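You operate a simulated robot arm through the tools that you are given. There is no shell and no other tool.

You are at the controls of a simulated robot arm. One attempt, no reset.

JOB
Press the red cap home, then lift the blue sleeve into the small green tray.
Fine: leave the lever up, the slide out, and the cartridge in its housing.

The check looks at the end state, three seconds after you hand in, the way a careful person would. Anything else that was tipped, shoved, dropped, spilled or broken makes it a failure. A push-on lid holds only when it is set on centred and level and pressed home; a screw cap is set on level and turned clockwise until tight.

ROBOT AND FRAMES
A 6-joint arm with a two-finger parallel gripper, fixed in place. Base frame: the origin is at the foot of the arm, x ahead of it, y to its left, z up; the work surface is at about z = 790. Readings come in mm, rad, newtons and seconds.
With the tool pointing down near the work surface it reaches from about 260 to 680 mm from the base axis. Its first joint turns from -1.152 to 1.152 rad. Payload 2.9 kg.
Tool frame: the origin (TCP) lies between the finger pads and is the grasp point; the fingertips stand 30 mm ahead of it; z points along the fingers, y is the line along which they close. The gripper opens to 110 mm. The fingers are 20 mm wide and 10 mm thick; the gripper's body (48 by 112 mm) begins 55 mm behind the TCP.
Orientation is told as [roll, pitch, yaw] about the base's x, y, z axes, in that order, counted from this pose: with the fingers straight down and closing along the base's y, the tool's x points along the base's -x, its y along +y and its z along -z.

CONTROLS
- The arm moves only by the tool apply_moves. Its arguments are lists of equal length, an entry for each row: "offset": the shift along the base's x, y, z in mm, a list of three; "dr": the turn, a rotation vector about the base's x, y, z in rad, a list of three. In form: {"offset": [[x, y, z], ...], "dr": [[wx, wy, wz], ...]}. A call has 1 to 20 rows; each row shifts and turns the commanded pose from where the row before left it. "claw" is the opening, from 0 (shut) to 1 (fully open), set as the call begins (left out, the last holds). Each row takes 0.2 s and may step no farther than 50 mm and 0.15 rad from the row before; otherwise, or with a gripper value out of range, the whole call is refused. Where a pose cannot be reached the arm comes as near as it can. A force on the tool above 60 N (or 10 N above the force at the start of the call, whichever is more), or a blocked arm, ends the call early, and 0.2 s more pass. Each finger travels about 108 mm/s and halts on what it meets, pressing with about 37 N; the grip force reading is that of the motor and also rises with nothing between the fingers. The clock runs only during rows and for 0.2 s after the last one: add rows that do not move to give the fingers time. It gives the time, the measured TCP pose, the force on the tool (base axes), the opening and the grip force at its end, in the units of the frame above (readings bear some noise), with the torque about the TCP (base axes, N m) and any sound that the robot's microphone picked up, and new pictures: "pictures" is both (left out), scene, wrist or none.
- Cameras (640 x 400 px; columns grow to the right, rows downward): "scene" is fixed at [84.8, 433.5, 1401.3]; the picture's right is [-0.72, -0.70, 0.00], its down [-0.28, 0.29, -0.91] and it looks along [0.64, -0.65, -0.41] (base axes); focal length 329 px, centre (320, 200). "wrist" rides on the gripper at [72, 17, -103] in the tool frame; the picture's right is [-0.23, 0.97, 0.00], its down [-0.76, -0.18, -0.62] and it looks along [-0.61, -0.14, 0.78] (tool axes); focal length 222 px, centre (320, 200). There is no depth. A picture from a camera that has moved, and an enlarged one, comes with that camera's place and axes in the base frame and with its lens.
- enlarge(camera, box): a new picture of the part [left, top, right, bottom] of that camera's present view, enlarged. The clock stands still meanwhile.
- job_done(): hands the job in; it is judged then, once.

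Nothing tells you positions but the pictures and the camera data. Unless the task says otherwise, let go and move clear before handing in.

The tools are called after "Request:" as a command line: name --argument value ..., lists and objects as JSON in quotes. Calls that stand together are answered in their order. apply_moves: Moves the arm, as the interface text tells. Its arguments: {"type":"object","properties":{"offset":{"type":"array"},"dr":{"type":"array"},"claw":{"type":"number"},"pictures":{"type":"string","enum":["both","scene","wrist","none"]}},"required":["offset","dr"]} The other tools are called the same way: enlarge (camera, box) takes an enlarged picture of a part of a camera's view; job_done () hands the job in.

At the start:

```text
time: 0.0
ee_pos: [442.5, -117.3, 1233.4]
orientation: [-0.001, 0.001, 0.0]
ft_force: [0.3, -0.2, -0.1]
torque: [0.0, 0.02, 0.01]
gripper_width: 109.9
grip_force: 0.1
```

scene: 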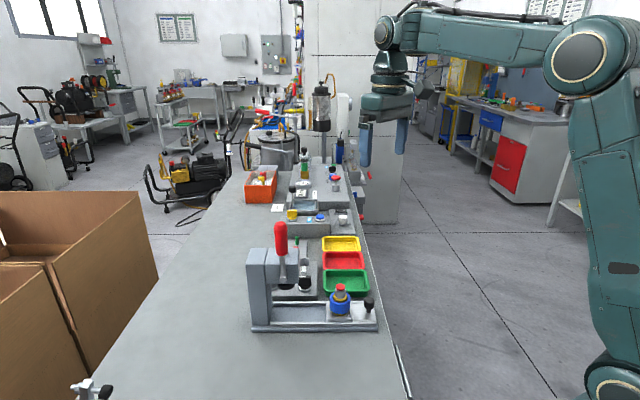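
wrist: 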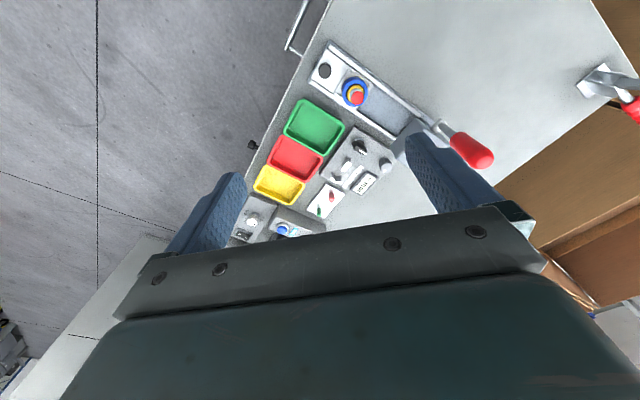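

I see a bench with a fixture (lever with red handle, a slide holding a blue ring and red-topped object), and yellow, red and green trays. I'll enlarge both views to identify parts before moving.

Request:
enlarge --camera "scene" --box '[230, 210, 400, 340]'

Request:
enlarge --camera "wrist" --box '[230, 30, 510, 250]'

Request:
enlarge --camera "scene" --box '[230, 130, 370, 240]'

```text
3.08 times, centred on (315, 275) of scene
camera zoom: at [84.8, 433.5, 1401.3], right [-0.72, -0.7, 0.0], down [-0.28, 0.29, -0.91], along [0.64, -0.65, -0.41], focal length 1011 px, centre (335, -31)
```

zoom: 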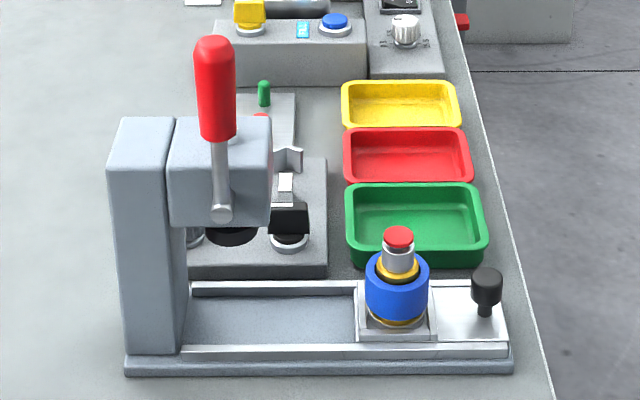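

```text
1.82 times, centred on (370, 140) of wrist
camera zoom: at [371.4, -100.6, 1336.6], right [0.23, 0.97, 0.0], down [0.76, -0.18, 0.62], along [0.61, -0.14, -0.78], focal length 404 px, centre (229, 309)
```

zoom: 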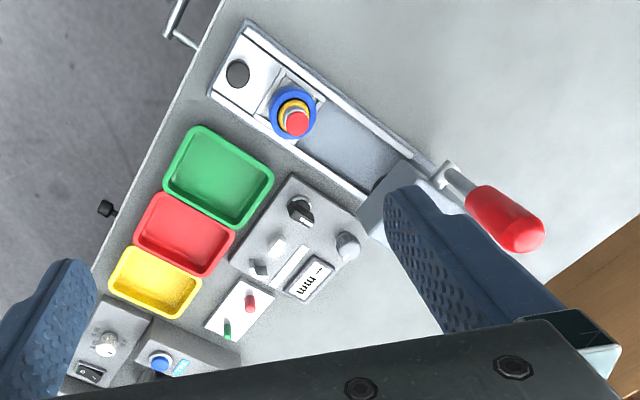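

```text
3.64 times, centred on (300, 185) of scene
camera zoom: at [84.8, 433.5, 1401.3], right [-0.72, -0.7, 0.0], down [-0.28, 0.29, -0.91], along [0.64, -0.65, -0.41], focal length 1195 px, centre (393, 254)
```

zoom: 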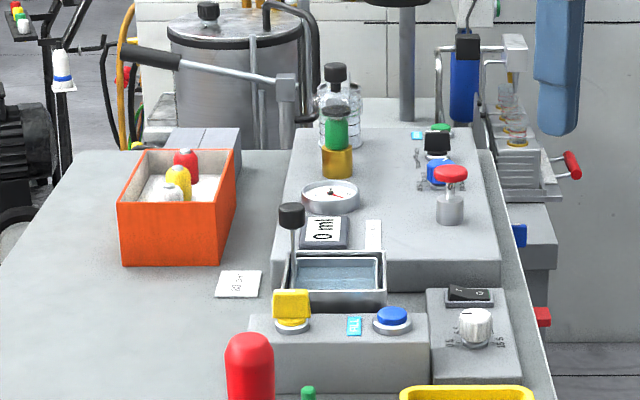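

The rail runs diagonally, along roughly (-0.72, -0.70). I place the red cap top near (498, -56, 885), the knob near (445, -106) and the lever handle top near (550, 74, 1084). Next I'll lower the wrist camera for a closer look, staying well clear of everything.

Request:
apply_moves --offset '[[-5, 12, -38], [-5, 12, -38], [-5, 12, -38], [-5, 12, -38], [-5, 12, -38], [-5, 12, -38], [0, 0, 0]]' --dr '[[0, 0, 0], [0, 0, 0], [0, 0, 0], [0, 0, 0], [0, 0, 0], [0, 0, 0], [0, 0, 0]]' --pictures "both"

```text
time: 1.6
ee_pos: [413.4, -42.5, 1007.0]
orientation: [0.0, 0.0, 0.001]
ft_force: [-0.6, 0.7, 0.0]
torque: [0.0, 0.03, 0.02]
gripper_width: 110.1
grip_force: 0.0
camera wrist: at [342.0, -26.9, 1109.5], right [0.23, 0.97, 0.0], down [0.76, -0.18, 0.62], along [0.61, -0.14, -0.78], focal length 222 px, centre (320, 200)
```

scene: 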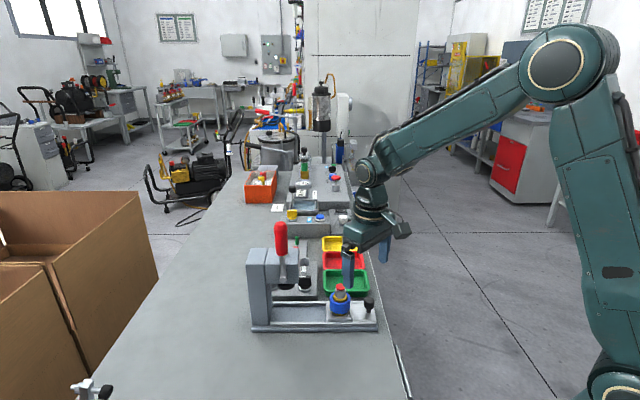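
wrist: 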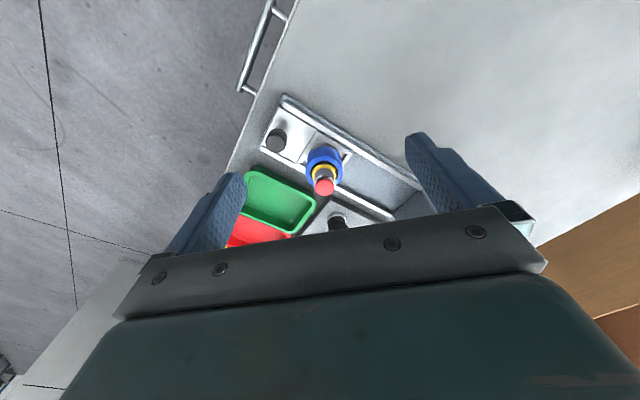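

Request:
enlarge --camera "wrist" --box '[250, 90, 410, 230]'

Request:
enlarge --camera "scene" --box '[310, 270, 390, 340]'

Request:
enlarge --camera "scene" --box '[240, 210, 340, 300]'

```text
2.86 times, centred on (330, 160) of wrist
camera zoom: at [342.0, -26.9, 1109.5], right [0.23, 0.97, 0.0], down [0.76, -0.18, 0.62], along [0.61, -0.14, -0.78], focal length 635 px, centre (291, 314)
```

zoom: 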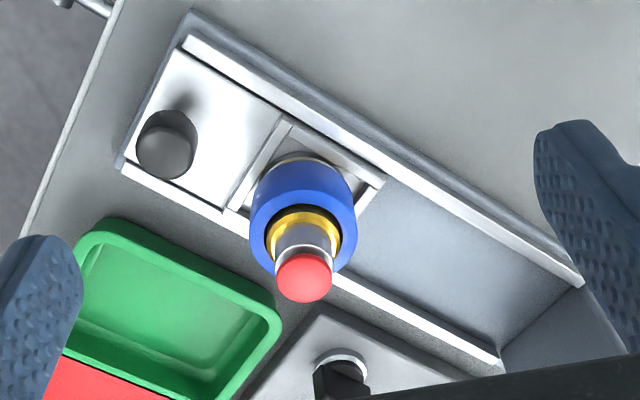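

```text
5.71 times, centred on (350, 305) of scene
camera zoom: at [84.8, 433.5, 1401.3], right [-0.72, -0.7, 0.0], down [-0.28, 0.29, -0.91], along [0.64, -0.65, -0.41], focal length 1878 px, centre (149, -400)
```

zoom: 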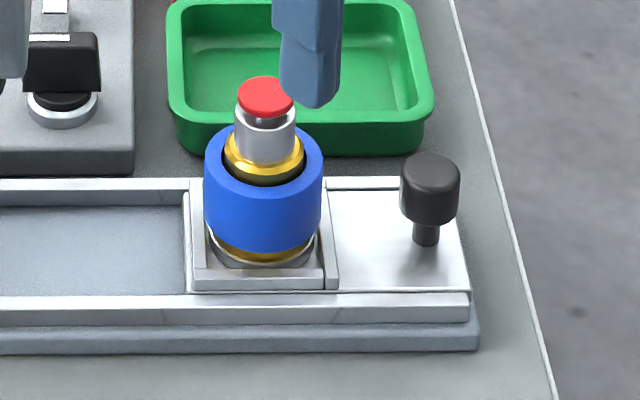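

```text
4.44 times, centred on (290, 255) of scene
camera zoom: at [84.8, 433.5, 1401.3], right [-0.72, -0.7, 0.0], down [-0.28, 0.29, -0.91], along [0.64, -0.65, -0.41], focal length 1460 px, centre (453, -44)
```

zoom: 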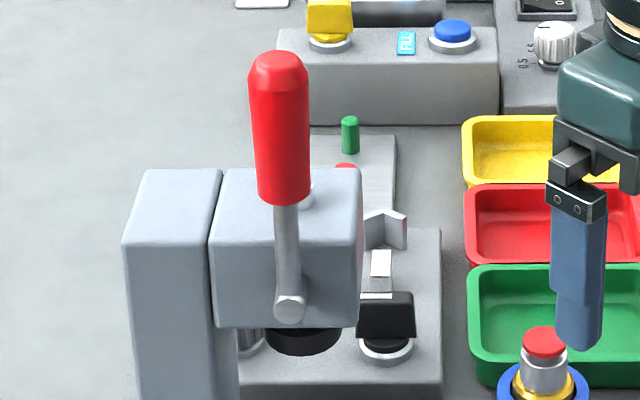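

The red cap stands proud of the silver cartridge on its stem. The blue sleeve sits around the gold housing, in the slide's nest. I put the cap top near (495, -57, 888). Next I'll close the fingers and hover above the cap to line up for a direct press.

Request:
apply_moves --offset '[[20, -3, -8], [20, -3, -8], [20, -3, -8], [22, -3, -10], [0, 0, 0], [0, 0, 0], [0, 0, 0]]' --dr '[[0, 0, 0], [0, 0, 0], [0, 0, 0], [0, 0, 0], [0, 0, 0], [0, 0, 0], [0, 0, 0]]' --claw 0 --pictures "both"

```text
time: 3.2
ee_pos: [498.1, -57.4, 972.8]
orientation: [0.001, 0.002, 0.002]
ft_force: [0.4, -1.3, -1.0]
torque: [-0.01, -0.02, 0.0]
gripper_width: 0.0
grip_force: 37.0
camera wrist: at [425.8, -42.0, 1075.1], right [0.23, 0.97, 0.0], down [0.76, -0.18, 0.62], along [0.61, -0.14, -0.78], focal length 222 px, centre (320, 200)
```

scene: 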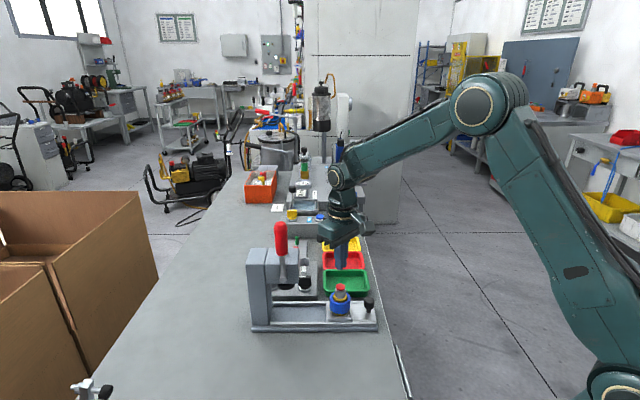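
wrist: 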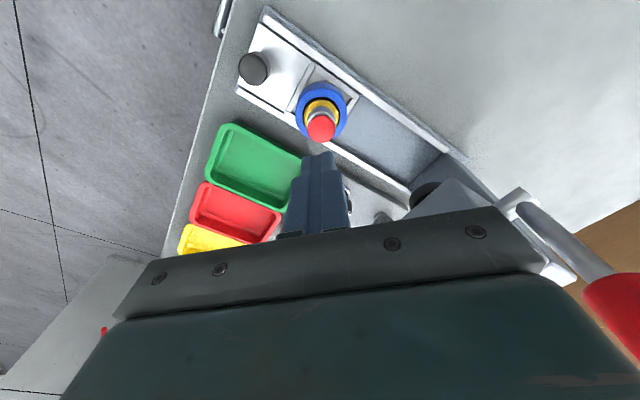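

Request:
enlarge --camera "wrist" --box '[270, 70, 380, 200]'

Request:
enlarge --camera "scene" --box '[300, 220, 390, 330]'

```text
3.08 times, centred on (325, 135) of wrist
camera zoom: at [425.8, -42.0, 1075.1], right [0.23, 0.97, 0.0], down [0.76, -0.18, 0.62], along [0.61, -0.14, -0.78], focal length 684 px, centre (305, 400)
```

zoom: 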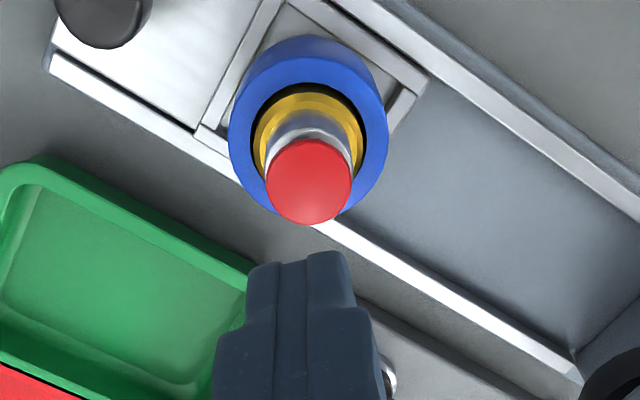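

```text
3.64 times, centred on (345, 275) of scene
camera zoom: at [84.8, 433.5, 1401.3], right [-0.72, -0.7, 0.0], down [-0.28, 0.29, -0.91], along [0.64, -0.65, -0.41], focal length 1195 px, centre (229, -73)
```

zoom: 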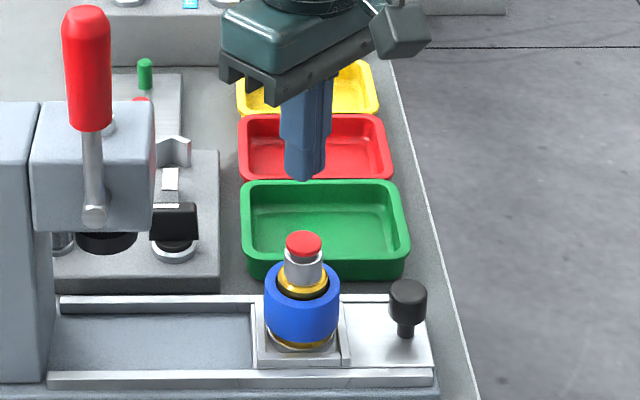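

The fingertips look nearly in line with the cap, with the cap about (-2, +1) mm from the tool axis. I'll correct that, come down to about 12 mm above the cap and check again.

Request:
apply_moves --offset '[[-2, 1, -14], [0, 0, -14], [0, 0, -14], [0, 0, 0], [0, 0, 0], [0, 0, 0]]' --dr '[[0, 0, 0], [0, 0, 0], [0, 0, 0], [0, 0, 0], [0, 0, 0], [0, 0, 0]]' --pictures "both"

Request:
enlarge --camera "wrist" --box '[270, 70, 380, 200]'

Request:
enlarge --camera "scene" --box '[310, 250, 380, 330]'

```text
time: 4.6
ee_pos: [494.6, -56.0, 930.0]
orientation: [-0.001, -0.001, 0.002]
ft_force: [0.5, -0.2, 0.4]
torque: [-0.01, 0.01, -0.02]
gripper_width: 0.0
grip_force: 37.0
camera wrist: at [422.4, -39.8, 1033.0], right [0.23, 0.97, 0.0], down [0.76, -0.18, 0.62], along [0.61, -0.14, -0.78], focal length 222 px, centre (320, 200)
```

scene: 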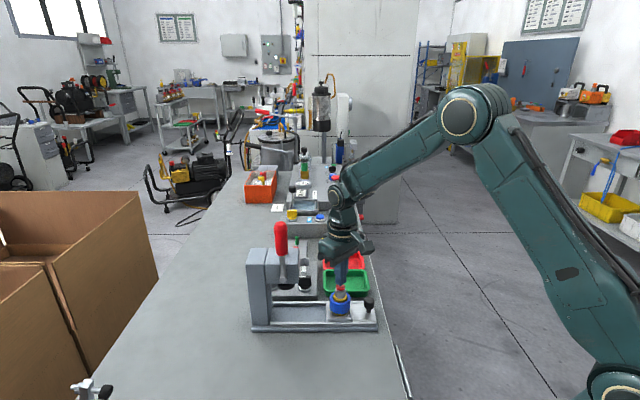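
wrist: 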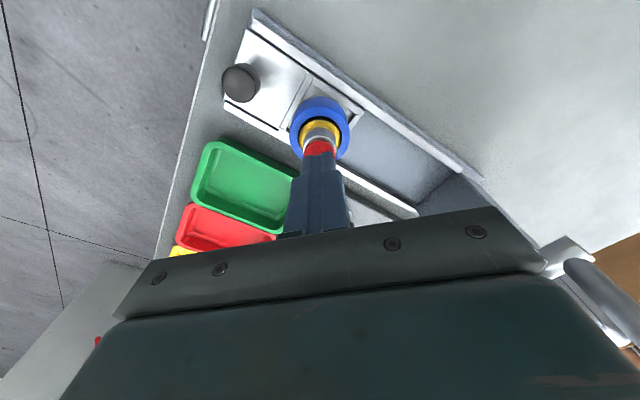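

```text
3.08 times, centred on (325, 135) of wrist
camera zoom: at [422.4, -39.8, 1033.0], right [0.23, 0.97, 0.0], down [0.76, -0.18, 0.62], along [0.61, -0.14, -0.78], focal length 684 px, centre (305, 400)
```

zoom: 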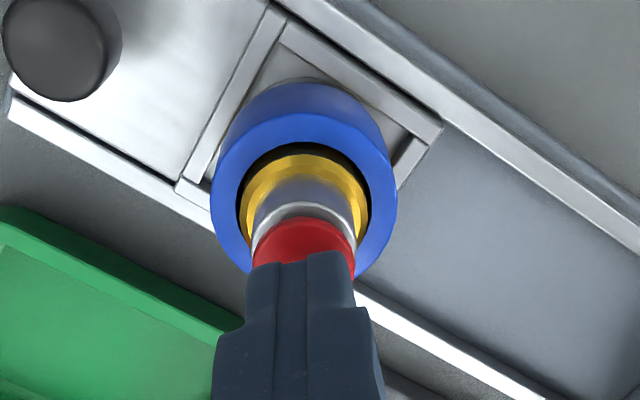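

```text
5.00 times, centred on (345, 290) of scene
camera zoom: at [84.8, 433.5, 1401.3], right [-0.72, -0.7, 0.0], down [-0.28, 0.29, -0.91], along [0.64, -0.65, -0.41], focal length 1643 px, centre (195, -250)
```

zoom: 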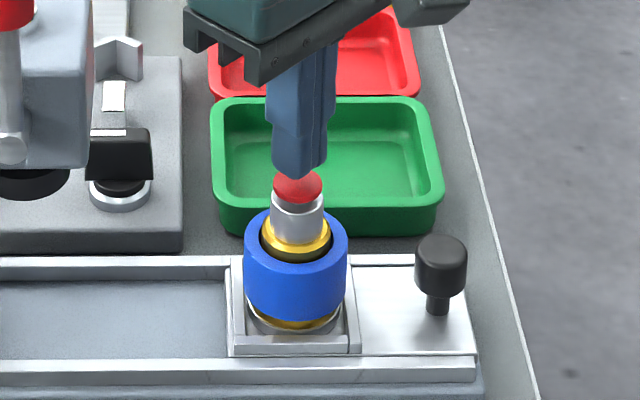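

The tips are centred over the cap to within about 1 mm, with a 12 mm gap. I'll nudge slightly and go down in fine steps until contact, watching the force.

Request:
apply_moves --offset '[[1, -0.5, -4], [0, 0, -3], [0, 0, -1], [0, 0, -1], [0, 0, -1], [0, 0, -1], [0, 0, -1], [0, 0, 0]]' --dr '[[0, 0, 0], [0, 0, 0], [0, 0, 0], [0, 0, 0], [0, 0, 0], [0, 0, 0], [0, 0, 0], [0, 0, 0]]' --pictures "both"

Request:
enlarge --camera "scene" --box '[310, 250, 380, 330]'

Request:
enlarge --camera "wrist" --box '[270, 70, 380, 200]'

```text
time: 6.4
ee_pos: [495.2, -57.8, 917.5]
orientation: [-0.001, -0.003, -0.002]
ft_force: [0.7, 1.2, 7.0]
torque: [0.03, -0.05, 0.01]
gripper_width: 0.0
grip_force: 36.8
camera wrist: at [422.2, -40.5, 1021.1], right [0.23, 0.97, 0.0], down [0.76, -0.18, 0.62], along [0.61, -0.14, -0.78], focal length 222 px, centre (320, 200)
```

scene: 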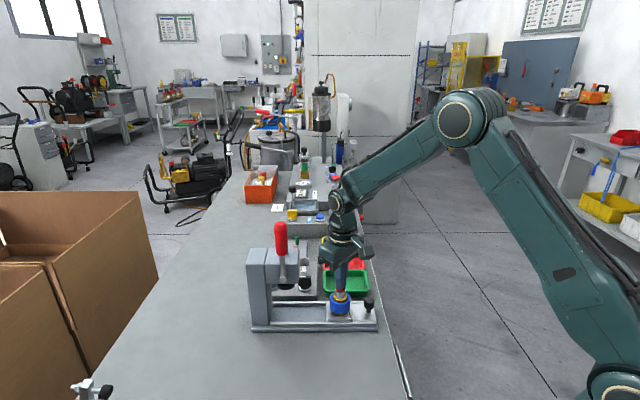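
wrist: 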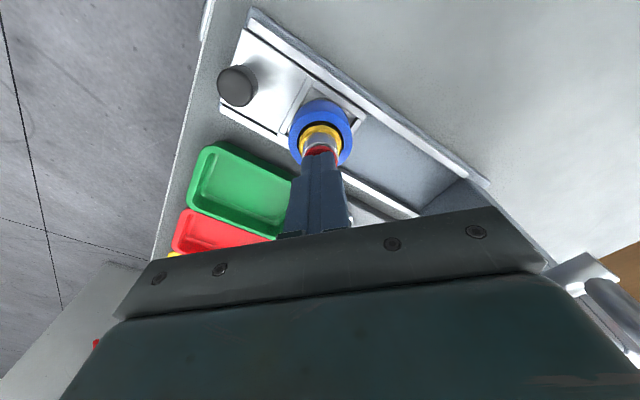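

```text
5.00 times, centred on (345, 290) of scene
camera zoom: at [84.7, 433.6, 1401.3], right [-0.72, -0.7, 0.0], down [-0.28, 0.29, -0.91], along [0.64, -0.65, -0.41], focal length 1643 px, centre (195, -250)
```

zoom: 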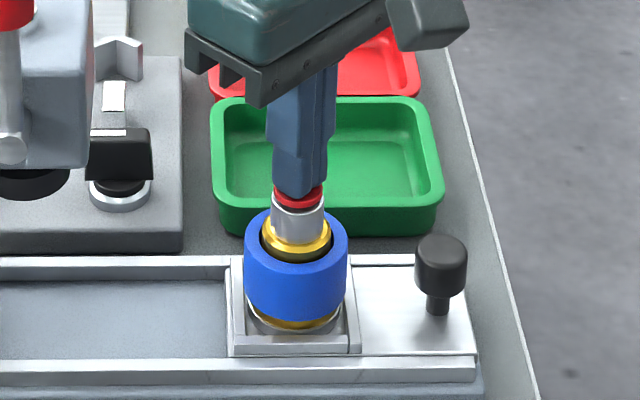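

```text
3.08 times, centred on (325, 135) of wrist
camera zoom: at [422.2, -40.5, 1021.1], right [0.23, 0.97, 0.0], down [0.76, -0.18, 0.62], along [0.61, -0.14, -0.78], focal length 684 px, centre (305, 400)
```

zoom: 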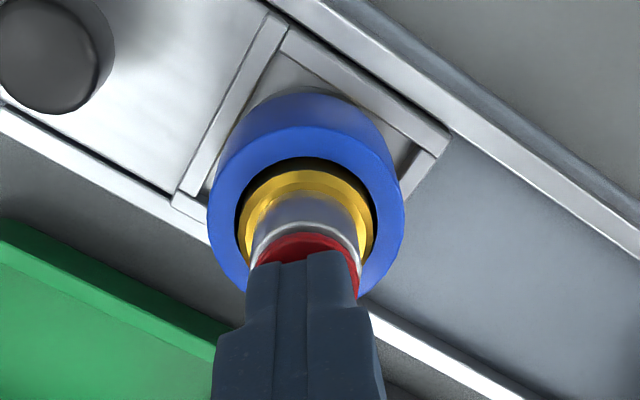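

I have contact (about 7 N up), and the tips look well centred on the cap. I'll press on in small steps and watch the force and the cap.

Request:
apply_moves --offset '[[0, 0.5, -1], [0, 0, -1], [0, 0, -1], [0, 0, -1], [0, 0, 0]]' --dr '[[0, 0, 0], [0, 0, 0], [0, 0, 0], [0, 0, 0], [0, 0, 0]]' --pictures "both"

Request:
enlarge --camera "scene" --box '[310, 250, 380, 330]'

Request:
enlarge --camera "wrist" --box '[270, 70, 380, 200]'

```text
time: 7.6
ee_pos: [494.7, -56.7, 914.6]
orientation: [0.001, -0.001, -0.001]
ft_force: [0.2, -1.0, 15.5]
torque: [-0.05, 0.01, 0.02]
gripper_width: 0.0
grip_force: 36.4
camera wrist: at [422.5, -40.0, 1017.4], right [0.23, 0.97, 0.0], down [0.76, -0.18, 0.62], along [0.61, -0.14, -0.78], focal length 222 px, centre (320, 200)
```

scene: 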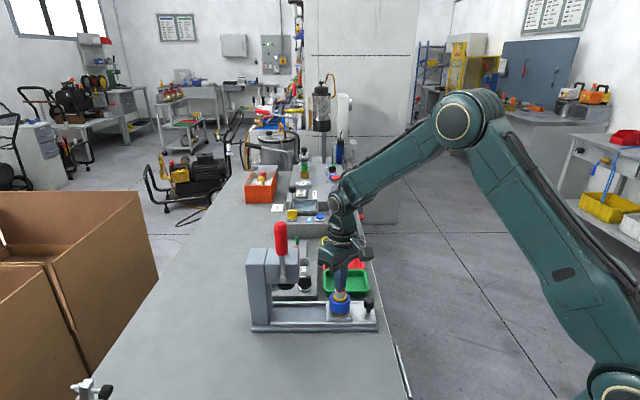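
wrist: 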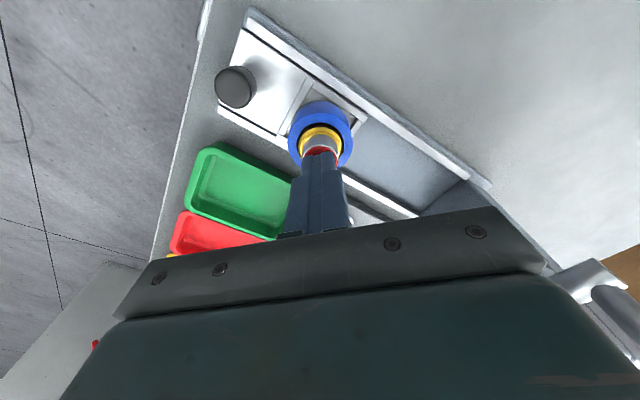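

```text
5.00 times, centred on (345, 290) of scene
camera zoom: at [84.6, 433.5, 1401.3], right [-0.72, -0.7, 0.0], down [-0.28, 0.29, -0.91], along [0.64, -0.65, -0.41], focal length 1643 px, centre (195, -250)
```

zoom: 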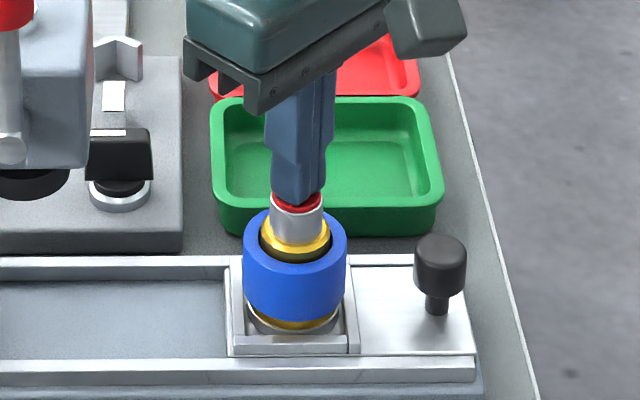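

```text
3.08 times, centred on (325, 135) of wrist
camera zoom: at [422.5, -40.0, 1017.4], right [0.23, 0.97, 0.0], down [0.76, -0.18, 0.62], along [0.61, -0.14, -0.78], focal length 684 px, centre (305, 400)
```

zoom: 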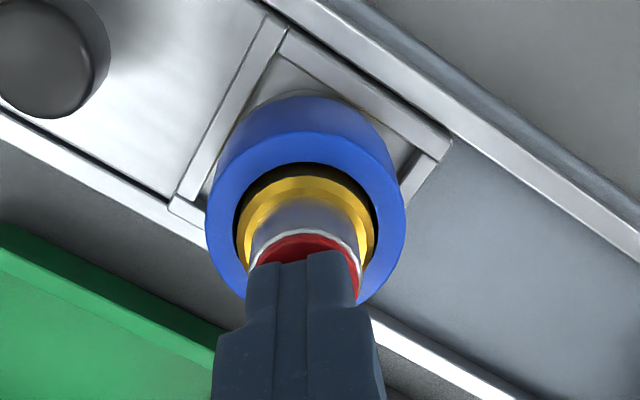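

The cap moves down as I press (15 N, about 3 mm lower). I'll keep pressing in small steps.

Request:
apply_moves --offset '[[0, 0, -1], [0, 0, -1], [0, 0, -1], [0, 0, 0]]' --dr '[[0, 0, 0], [0, 0, 0], [0, 0, 0], [0, 0, 0]]' --pictures "wrist"

Request:
enlarge --camera "scene" --box '[310, 250, 380, 330]'

Request:
enlarge --camera "wrist" --box '[270, 70, 380, 200]'

```text
time: 8.6
ee_pos: [494.7, -55.2, 911.9]
orientation: [0.0, -0.004, 0.0]
ft_force: [1.2, -2.4, 26.7]
torque: [-0.07, -0.01, 0.02]
gripper_width: 0.3
grip_force: 37.0
camera wrist: at [422.2, -39.8, 1014.9], right [0.23, 0.97, 0.0], down [0.76, -0.18, 0.63], along [0.61, -0.14, -0.78], focal length 222 px, centre (320, 200)
```

wrist: 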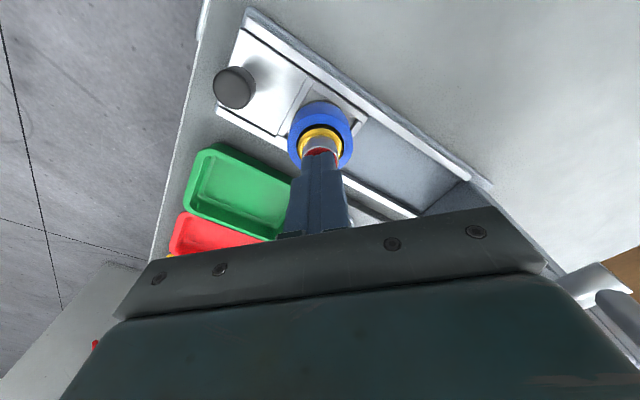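

```text
5.00 times, centred on (345, 290) of scene
camera zoom: at [84.4, 433.5, 1401.3], right [-0.72, -0.7, 0.0], down [-0.28, 0.29, -0.91], along [0.64, -0.65, -0.41], focal length 1643 px, centre (195, -250)
```

zoom: 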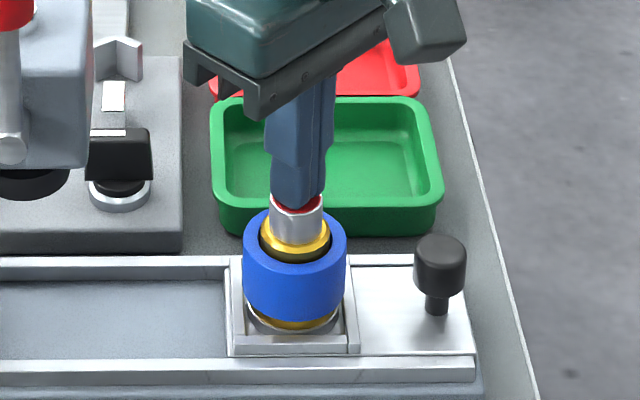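

```text
3.08 times, centred on (325, 135) of wrist
camera zoom: at [422.2, -39.8, 1014.9], right [0.23, 0.97, 0.0], down [0.76, -0.18, 0.63], along [0.61, -0.14, -0.78], focal length 684 px, centre (305, 400)
```

zoom: 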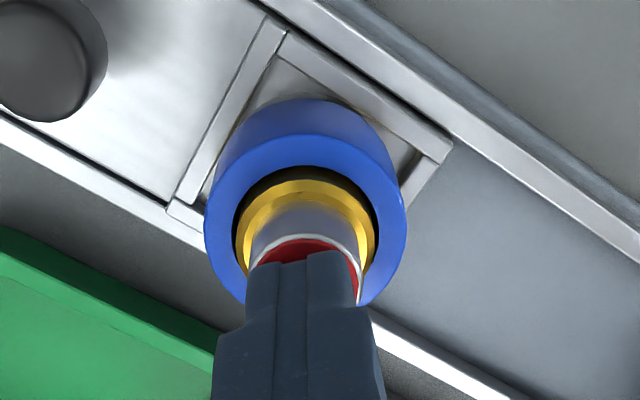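

Force has risen to 27 N and the cap is settling into the silver rim. I'll press on in steps.

Request:
apply_moves --offset '[[0, 0, -1], [0, 0, -1], [0, 0, -1], [0, 0, 0]]' --dr '[[0, 0, 0], [0, 0, 0], [0, 0, 0], [0, 0, 0]]' --pictures "wrist"

Request:
enlarge --camera "scene" --box '[320, 270, 360, 320]'

Request:
enlarge --camera "wrist" --box '[270, 70, 380, 200]'

```text
time: 9.6
ee_pos: [495.6, -57.1, 912.7]
orientation: [0.0, -0.008, 0.002]
ft_force: [-5.5, 1.0, 45.4]
torque: [0.02, 0.33, 0.03]
gripper_width: 0.0
grip_force: 37.1
camera wrist: at [422.5, -39.6, 1014.3], right [0.23, 0.97, 0.0], down [0.76, -0.18, 0.63], along [0.61, -0.14, -0.78], focal length 222 px, centre (320, 200)
```

wrist: 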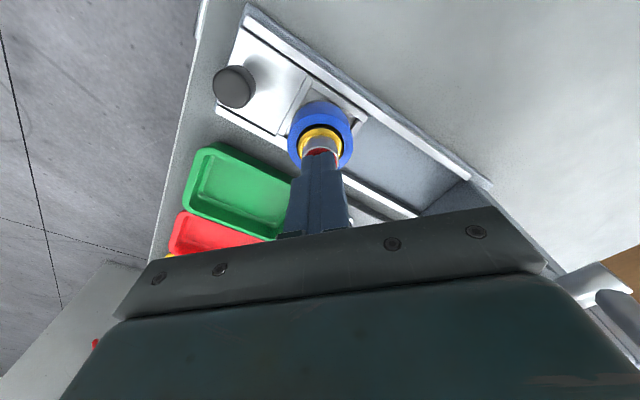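

```text
8.00 times, centred on (340, 295) of scene
camera zoom: at [83.9, 433.7, 1401.3], right [-0.72, -0.7, 0.0], down [-0.28, 0.29, -0.91], along [0.64, -0.65, -0.41], focal length 2629 px, centre (160, -560)
```

zoom: 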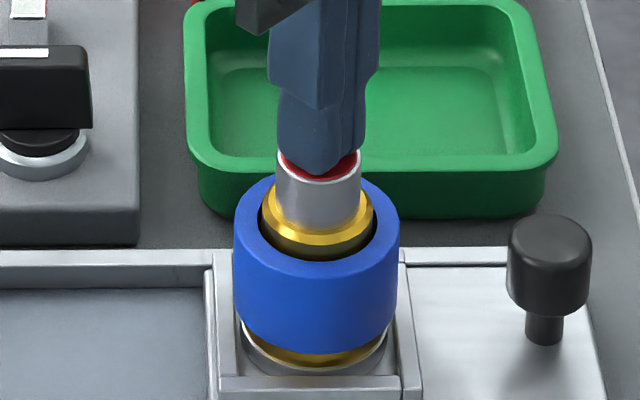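

```text
3.08 times, centred on (325, 135) of wrist
camera zoom: at [422.5, -39.6, 1014.3], right [0.23, 0.97, 0.0], down [0.76, -0.18, 0.63], along [0.61, -0.14, -0.78], focal length 684 px, centre (305, 400)
```

zoom: 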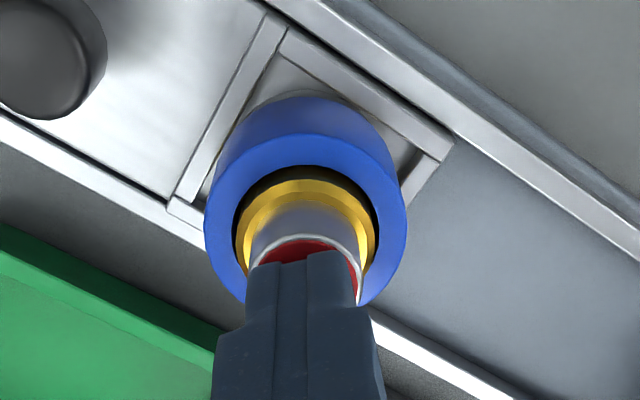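

Force jumped to 45 N with almost no further travel, so either the cap has bottomed or my tips are on the silver rim. I'll lift off and look at the cap.

Request:
apply_moves --offset '[[0, 0, 5], [0, 0, 15], [0, 0, 25], [-25, 0, 20], [-30, 0, 0], [0, 0, 0], [0, 0, 0]]' --dr '[[0, 0, 0], [0, 0, 0], [0, 0, 0], [0, 0, 0], [0, 0, 0], [0, 0, 0], [0, 0, 0]]' --pictures "wrist"

Request:
enlarge --camera "scene" --box '[320, 270, 360, 320]'

Request:
enlarge --camera "wrist" --box '[280, 100, 380, 200]'

```text
time: 11.2
ee_pos: [439.6, -55.0, 972.8]
orientation: [0.0, 0.0, 0.002]
ft_force: [0.8, -0.2, 0.0]
torque: [0.0, 0.01, -0.01]
gripper_width: 0.0
grip_force: 37.4
camera wrist: at [367.4, -38.5, 1076.1], right [0.23, 0.97, 0.0], down [0.76, -0.18, 0.62], along [0.61, -0.14, -0.78], focal length 222 px, centre (320, 200)
```

wrist: 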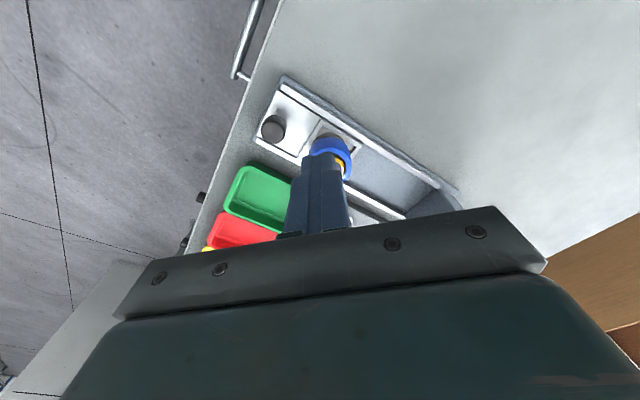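

```text
8.00 times, centred on (340, 295) of scene
camera zoom: at [84.8, 433.5, 1401.3], right [-0.72, -0.7, 0.0], down [-0.28, 0.29, -0.91], along [0.64, -0.65, -0.41], focal length 2629 px, centre (160, -560)
```

zoom: 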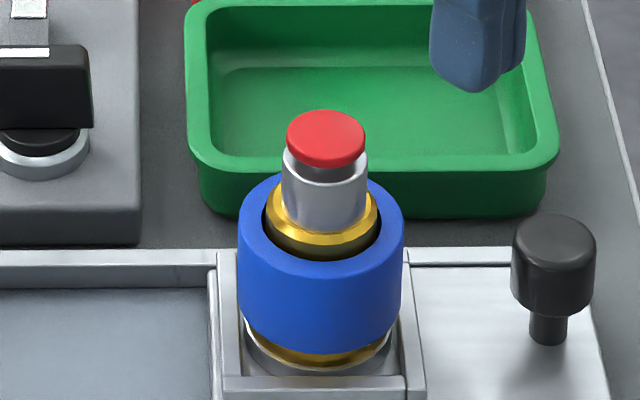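

```text
4.00 times, centred on (330, 150) of wrist
camera zoom: at [367.4, -38.5, 1076.1], right [0.23, 0.97, 0.0], down [0.76, -0.18, 0.62], along [0.61, -0.14, -0.78], focal length 888 px, centre (280, 400)
```

zoom: 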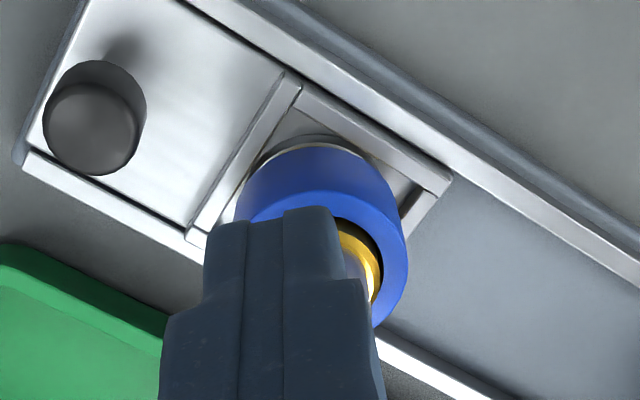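

The cap sprang back up when I let go, so it is spring-loaded and did not latch. That suggests it needs the lever press. I'll open the fingers and move the wrist camera to look at the ram and lever from the base side before deciding.

Request:
apply_moves --offset '[[-5, 10, 10], [-5, 20, 10], [-4, 25, 0], [-4, 25, 0], [-4, 25, -10], [0, 20, -15], [0, 10, -10], [0, 0, 0], [0, 0, 0]]' --dr '[[0, 0, 0], [0, -0.1, 0], [0, -0.1, 0], [0, -0.1, 0], [0, -0.1, 0], [0, -0.1, 0], [0, -0.1, 0], [0, 0, 0], [0, 0, 0]]' --claw 1 --pictures "both"

Request:
enlarge --camera "wrist" --box '[200, 40, 460, 215]'

```text
time: 13.2
ee_pos: [417.9, 78.7, 957.4]
orientation: [-0.001, -0.599, 0.0]
ft_force: [-0.4, 0.0, -0.2]
torque: [0.0, 0.04, 0.03]
gripper_width: 110.3
grip_force: 0.0
camera wrist: at [300.2, 95.1, 1002.4], right [0.19, 0.97, 0.13], down [0.28, -0.18, 0.94], along [0.94, -0.14, -0.3], focal length 222 px, centre (320, 200)
```

scene: 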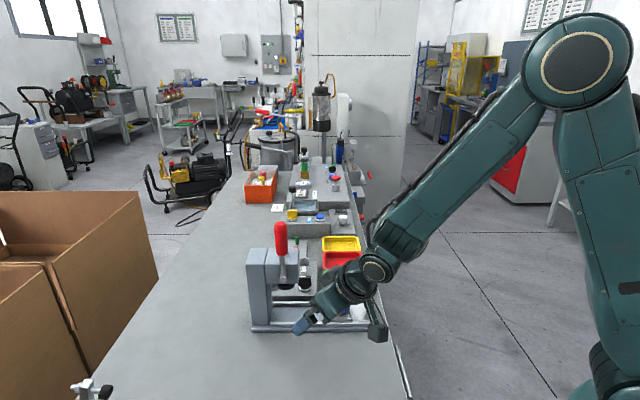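
wrist: 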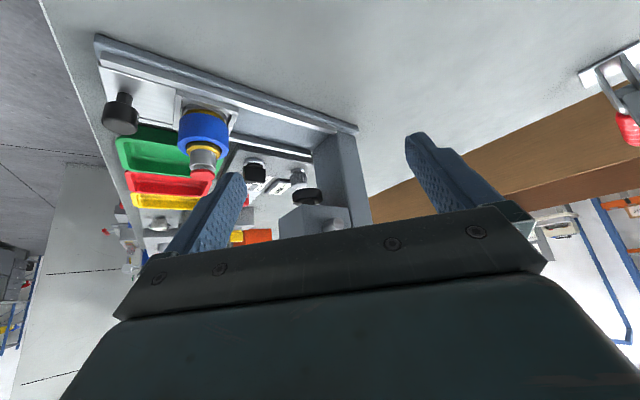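

```text
2.29 times, centred on (330, 128) of wrist
camera zoom: at [300.2, 95.1, 1002.4], right [0.19, 0.97, 0.13], down [0.28, -0.18, 0.94], along [0.94, -0.14, -0.3], focal length 508 px, centre (297, 366)
```

zoom: 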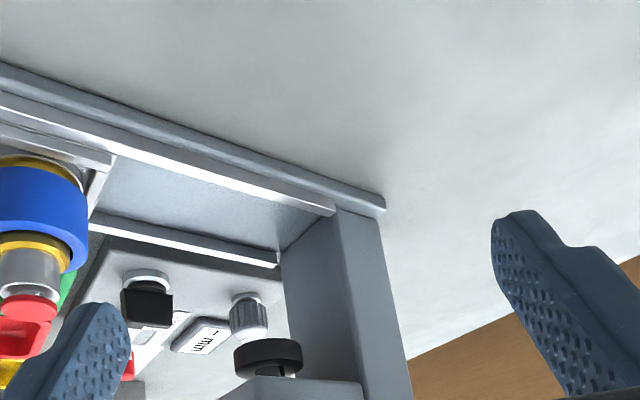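

Request:
enlarge --camera "wrist" --box '[165, 95, 245, 195]'

Request:
enlarge --camera "wrist" --box '[270, 160, 350, 230]'

```text
4.00 times, centred on (205, 145) of wrist
camera zoom: at [300.2, 95.1, 1002.4], right [0.19, 0.97, 0.13], down [0.28, -0.18, 0.94], along [0.94, -0.14, -0.3], focal length 888 px, centre (780, 420)
```

zoom: 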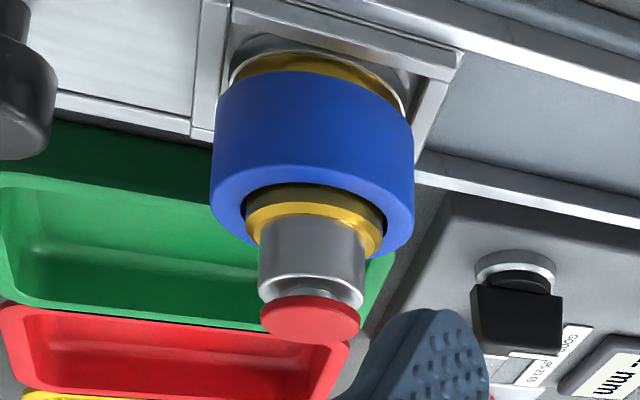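

```text
5.71 times, centred on (310, 195) of wrist
camera zoom: at [300.2, 95.1, 1002.4], right [0.19, 0.97, 0.13], down [0.28, -0.18, 0.94], along [0.94, -0.14, -0.3], focal length 1269 px, centre (377, 229)
```

zoom: 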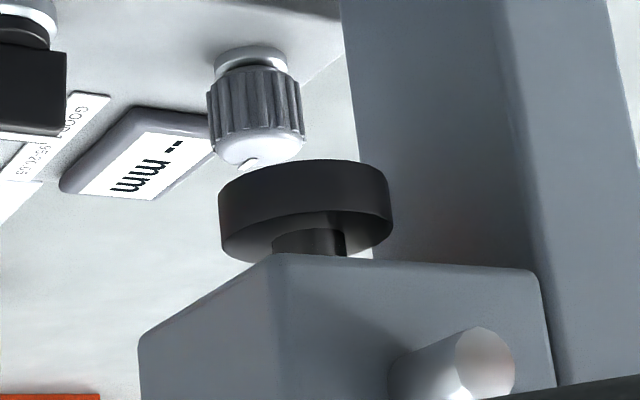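

The ram is a flat black disc on a shaft and the lever pivots on the side of the head. The cap's flange sits about 7–8 mm above the tube rim. I reached roughly flush at 45 N, so before using the lever I'll try one more direct press, better centred and somewhat harder, listening for a click.

Request:
apply_moves --offset '[[5, -15, 15], [12, -25, 5], [15, -25, 0], [15, -25, 0], [15, -25, -5], [15, -21, -10], [0, 0, -10], [0, 0, 0], [0, 0, 0]]' --dr '[[0, 0.1, 0], [0, 0.1, 0], [0, 0.1, 0], [0, 0.1, 0], [0, 0.1, 0], [0, 0.1, 0], [0, 0, 0], [0, 0, 0], [0, 0, 0]]' --claw 0 --pictures "wrist"

Request:
enlarge --camera "wrist" --box '[270, 70, 380, 200]'

Request:
enlarge --camera "scene" --box '[320, 260, 360, 310]'

```text
time: 15.2
ee_pos: [494.4, -58.2, 953.8]
orientation: [-0.001, 0.002, 0.0]
ft_force: [-1.1, -0.5, 0.0]
torque: [-0.01, 0.0, 0.0]
gripper_width: 0.0
grip_force: 37.2
camera wrist: at [422.1, -40.3, 1056.5], right [0.23, 0.97, 0.0], down [0.76, -0.18, 0.62], along [0.61, -0.14, -0.78], focal length 222 px, centre (320, 200)
```

wrist: 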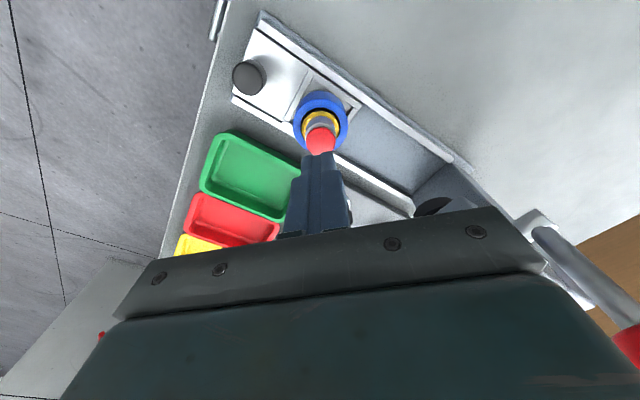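

```text
3.08 times, centred on (325, 135) of wrist
camera zoom: at [422.1, -40.3, 1056.5], right [0.23, 0.97, 0.0], down [0.76, -0.18, 0.62], along [0.61, -0.14, -0.78], focal length 684 px, centre (305, 400)
```

zoom: 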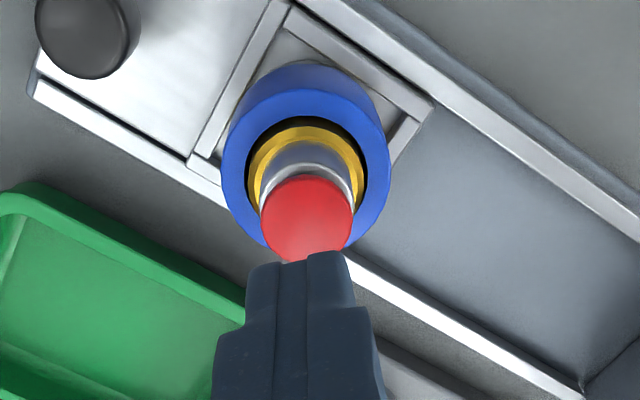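

```text
8.00 times, centred on (340, 285) of scene
camera zoom: at [84.8, 433.5, 1401.3], right [-0.72, -0.7, 0.0], down [-0.28, 0.29, -0.91], along [0.64, -0.65, -0.41], focal length 2629 px, centre (160, -480)
```

zoom: 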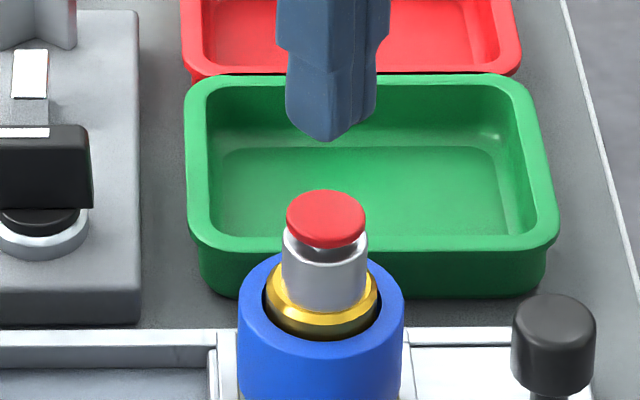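

Centred to within about 0.6 mm. I'll come down and press up to the force limit.

Request:
apply_moves --offset '[[0.5, 0.5, -11], [0, 0, -11], [0, 0, -11], [0, 0, -1.5], [0, 0, -1.5], [0, 0, -1.5], [0, 0, -1.5], [0, 0, -1.5], [0, 0, -1.5], [0, 0, -1.5], [0, 0, -1.5], [0, 0, -1], [0, 0, -1], [0, 0, -1], [0, 0, -1], [0, 0, 0]]' --dr '[[0, 0, 0], [0, 0, 0], [0, 0, 0], [0, 0, 0], [0, 0, 0], [0, 0, 0], [0, 0, 0], [0, 0, 0], [0, 0, 0], [0, 0, 0], [0, 0, 0], [0, 0, 0], [0, 0, 0], [0, 0, 0], [0, 0, 0], [0, 0, 0]]' --pictures "wrist"

Request:
enlarge --camera "scene" --box '[325, 275, 355, 305]'

Request:
enlarge --camera "wrist" --box '[295, 130, 345, 180]'

```text
time: 18.0
ee_pos: [499.3, -56.6, 911.8]
orientation: [-0.002, -0.018, 0.001]
ft_force: [-2.0, 1.5, 16.6]
torque: [-0.01, 0.13, -0.01]
gripper_width: 0.0
grip_force: 37.4
stopped in row 14: the force on the tool passed its limit at 62 N (the readings are from after the stop); the commanded pose is now the measured one
camera wrist: at [424.7, -40.1, 1015.6], right [0.23, 0.97, 0.0], down [0.75, -0.18, 0.64], along [0.62, -0.14, -0.77], focal length 222 px, centre (320, 200)
```

wrist: 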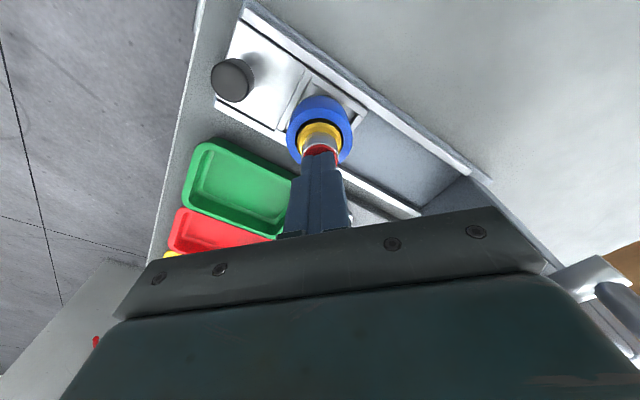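

```text
13.33 times, centred on (340, 290) of scene
camera zoom: at [84.5, 433.6, 1401.3], right [-0.72, -0.7, 0.0], down [-0.28, 0.29, -0.91], along [0.64, -0.65, -0.41], focal length 4381 px, centre (53, -1000)
```

zoom: 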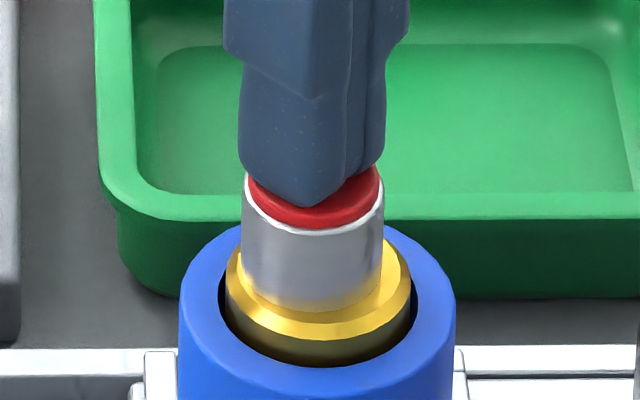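

```text
8.00 times, centred on (320, 155) of wrist
camera zoom: at [424.7, -40.1, 1015.6], right [0.23, 0.97, 0.0], down [0.75, -0.18, 0.64], along [0.62, -0.14, -0.77], focal length 1777 px, centre (320, 560)
```

zoom: 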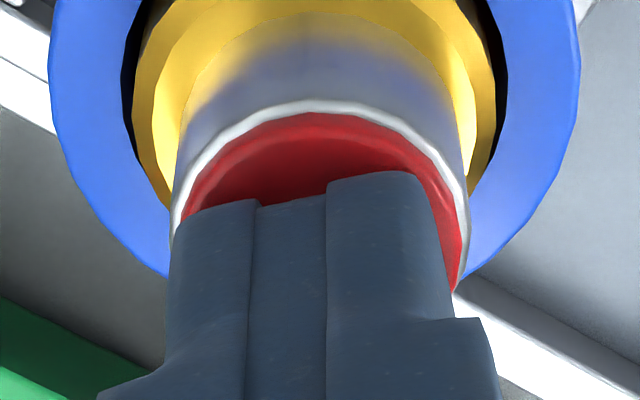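

At 62 N there was still no click, and the arm starts to drift sideways at that load, so I'll use the lever press instead. The sequence will be: push the slide in by its knob, pull the lever, raise it, slide out. First I lift off and turn the gripper square to the rail (yaw about 0.77) over the knob near (443.5, -106, top at 848).

Request:
apply_moves --offset '[[0, 0, 8], [0, 0, 20], [0, 0, 30], [0, 0, 30], [-8, -7, 0], [-9, -8, 0], [-9, -8, 0], [-9, -8, 0], [-10, -9, 0], [-10, -9, 0], [0, 0, 0], [0, 0, 0]]' --dr '[[0, 0, 0], [0, 0.018, 0], [0, 0, 0], [0, 0, 0], [0, 0, 0.1285], [0, 0, 0.1285], [0, 0, 0.1285], [0, 0, 0.1285], [0, 0, 0.1285], [0, 0, 0.1285], [0, 0, 0], [0, 0, 0]]' --claw 0.5 --pictures "both"

Request:
enlarge --camera "wrist" --box '[220, 40, 420, 215]'

Request:
enlarge --camera "scene" --box '[320, 270, 390, 340]'

```text
time: 20.6
ee_pos: [442.1, -105.3, 1000.2]
orientation: [0.0, 0.007, 0.774]
ft_force: [0.5, -0.3, -0.2]
torque: [-0.01, 0.02, 0.01]
gripper_width: 55.0
grip_force: 0.0
camera wrist: at [379.7, -144.4, 1103.8], right [-0.52, 0.86, 0.0], down [0.67, 0.41, 0.62], along [0.53, 0.32, -0.79], focal length 222 px, centre (320, 200)
```

scene: 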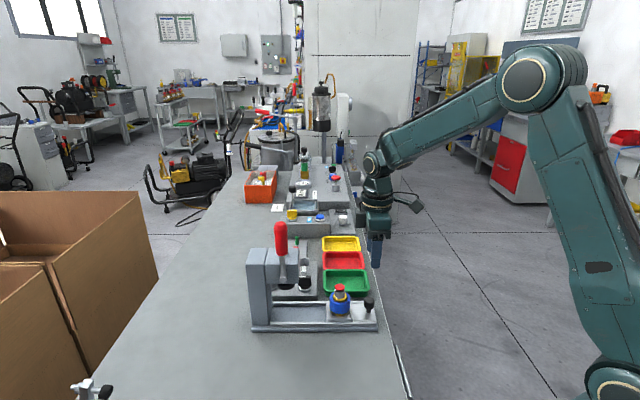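
wrist: 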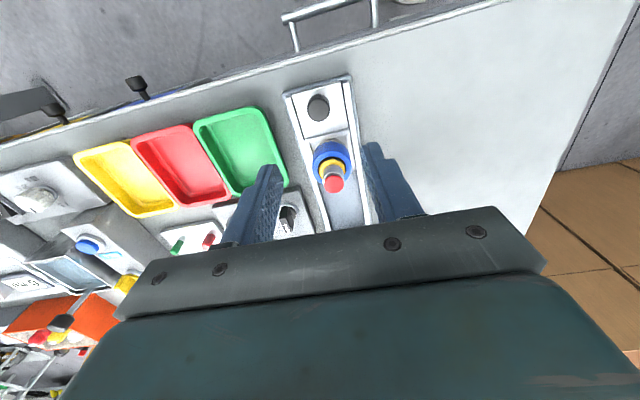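

```text
2.29 times, centred on (320, 128) of wrist
camera zoom: at [379.7, -144.4, 1103.8], right [-0.52, 0.86, 0.0], down [0.67, 0.41, 0.62], along [0.53, 0.32, -0.79], focal length 508 px, centre (320, 366)
```

zoom: 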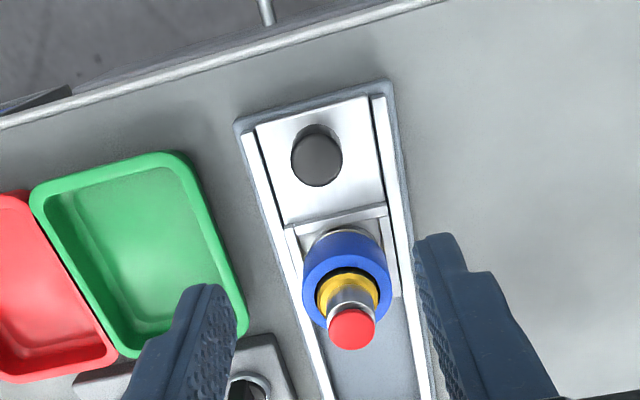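

```text
5.71 times, centred on (355, 305) of scene
camera zoom: at [84.8, 433.5, 1401.3], right [-0.72, -0.7, 0.0], down [-0.28, 0.29, -0.91], along [0.64, -0.65, -0.41], focal length 1878 px, centre (120, -400)
```

zoom: 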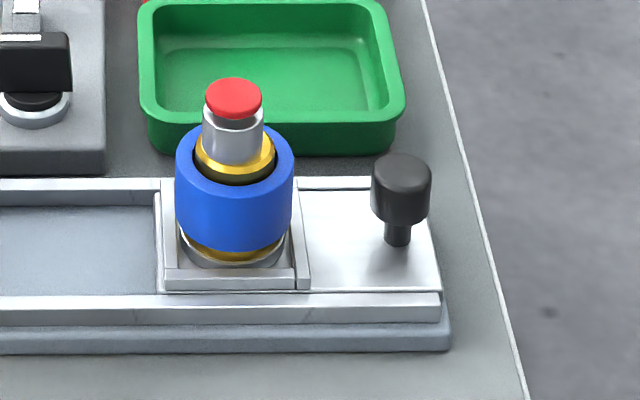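

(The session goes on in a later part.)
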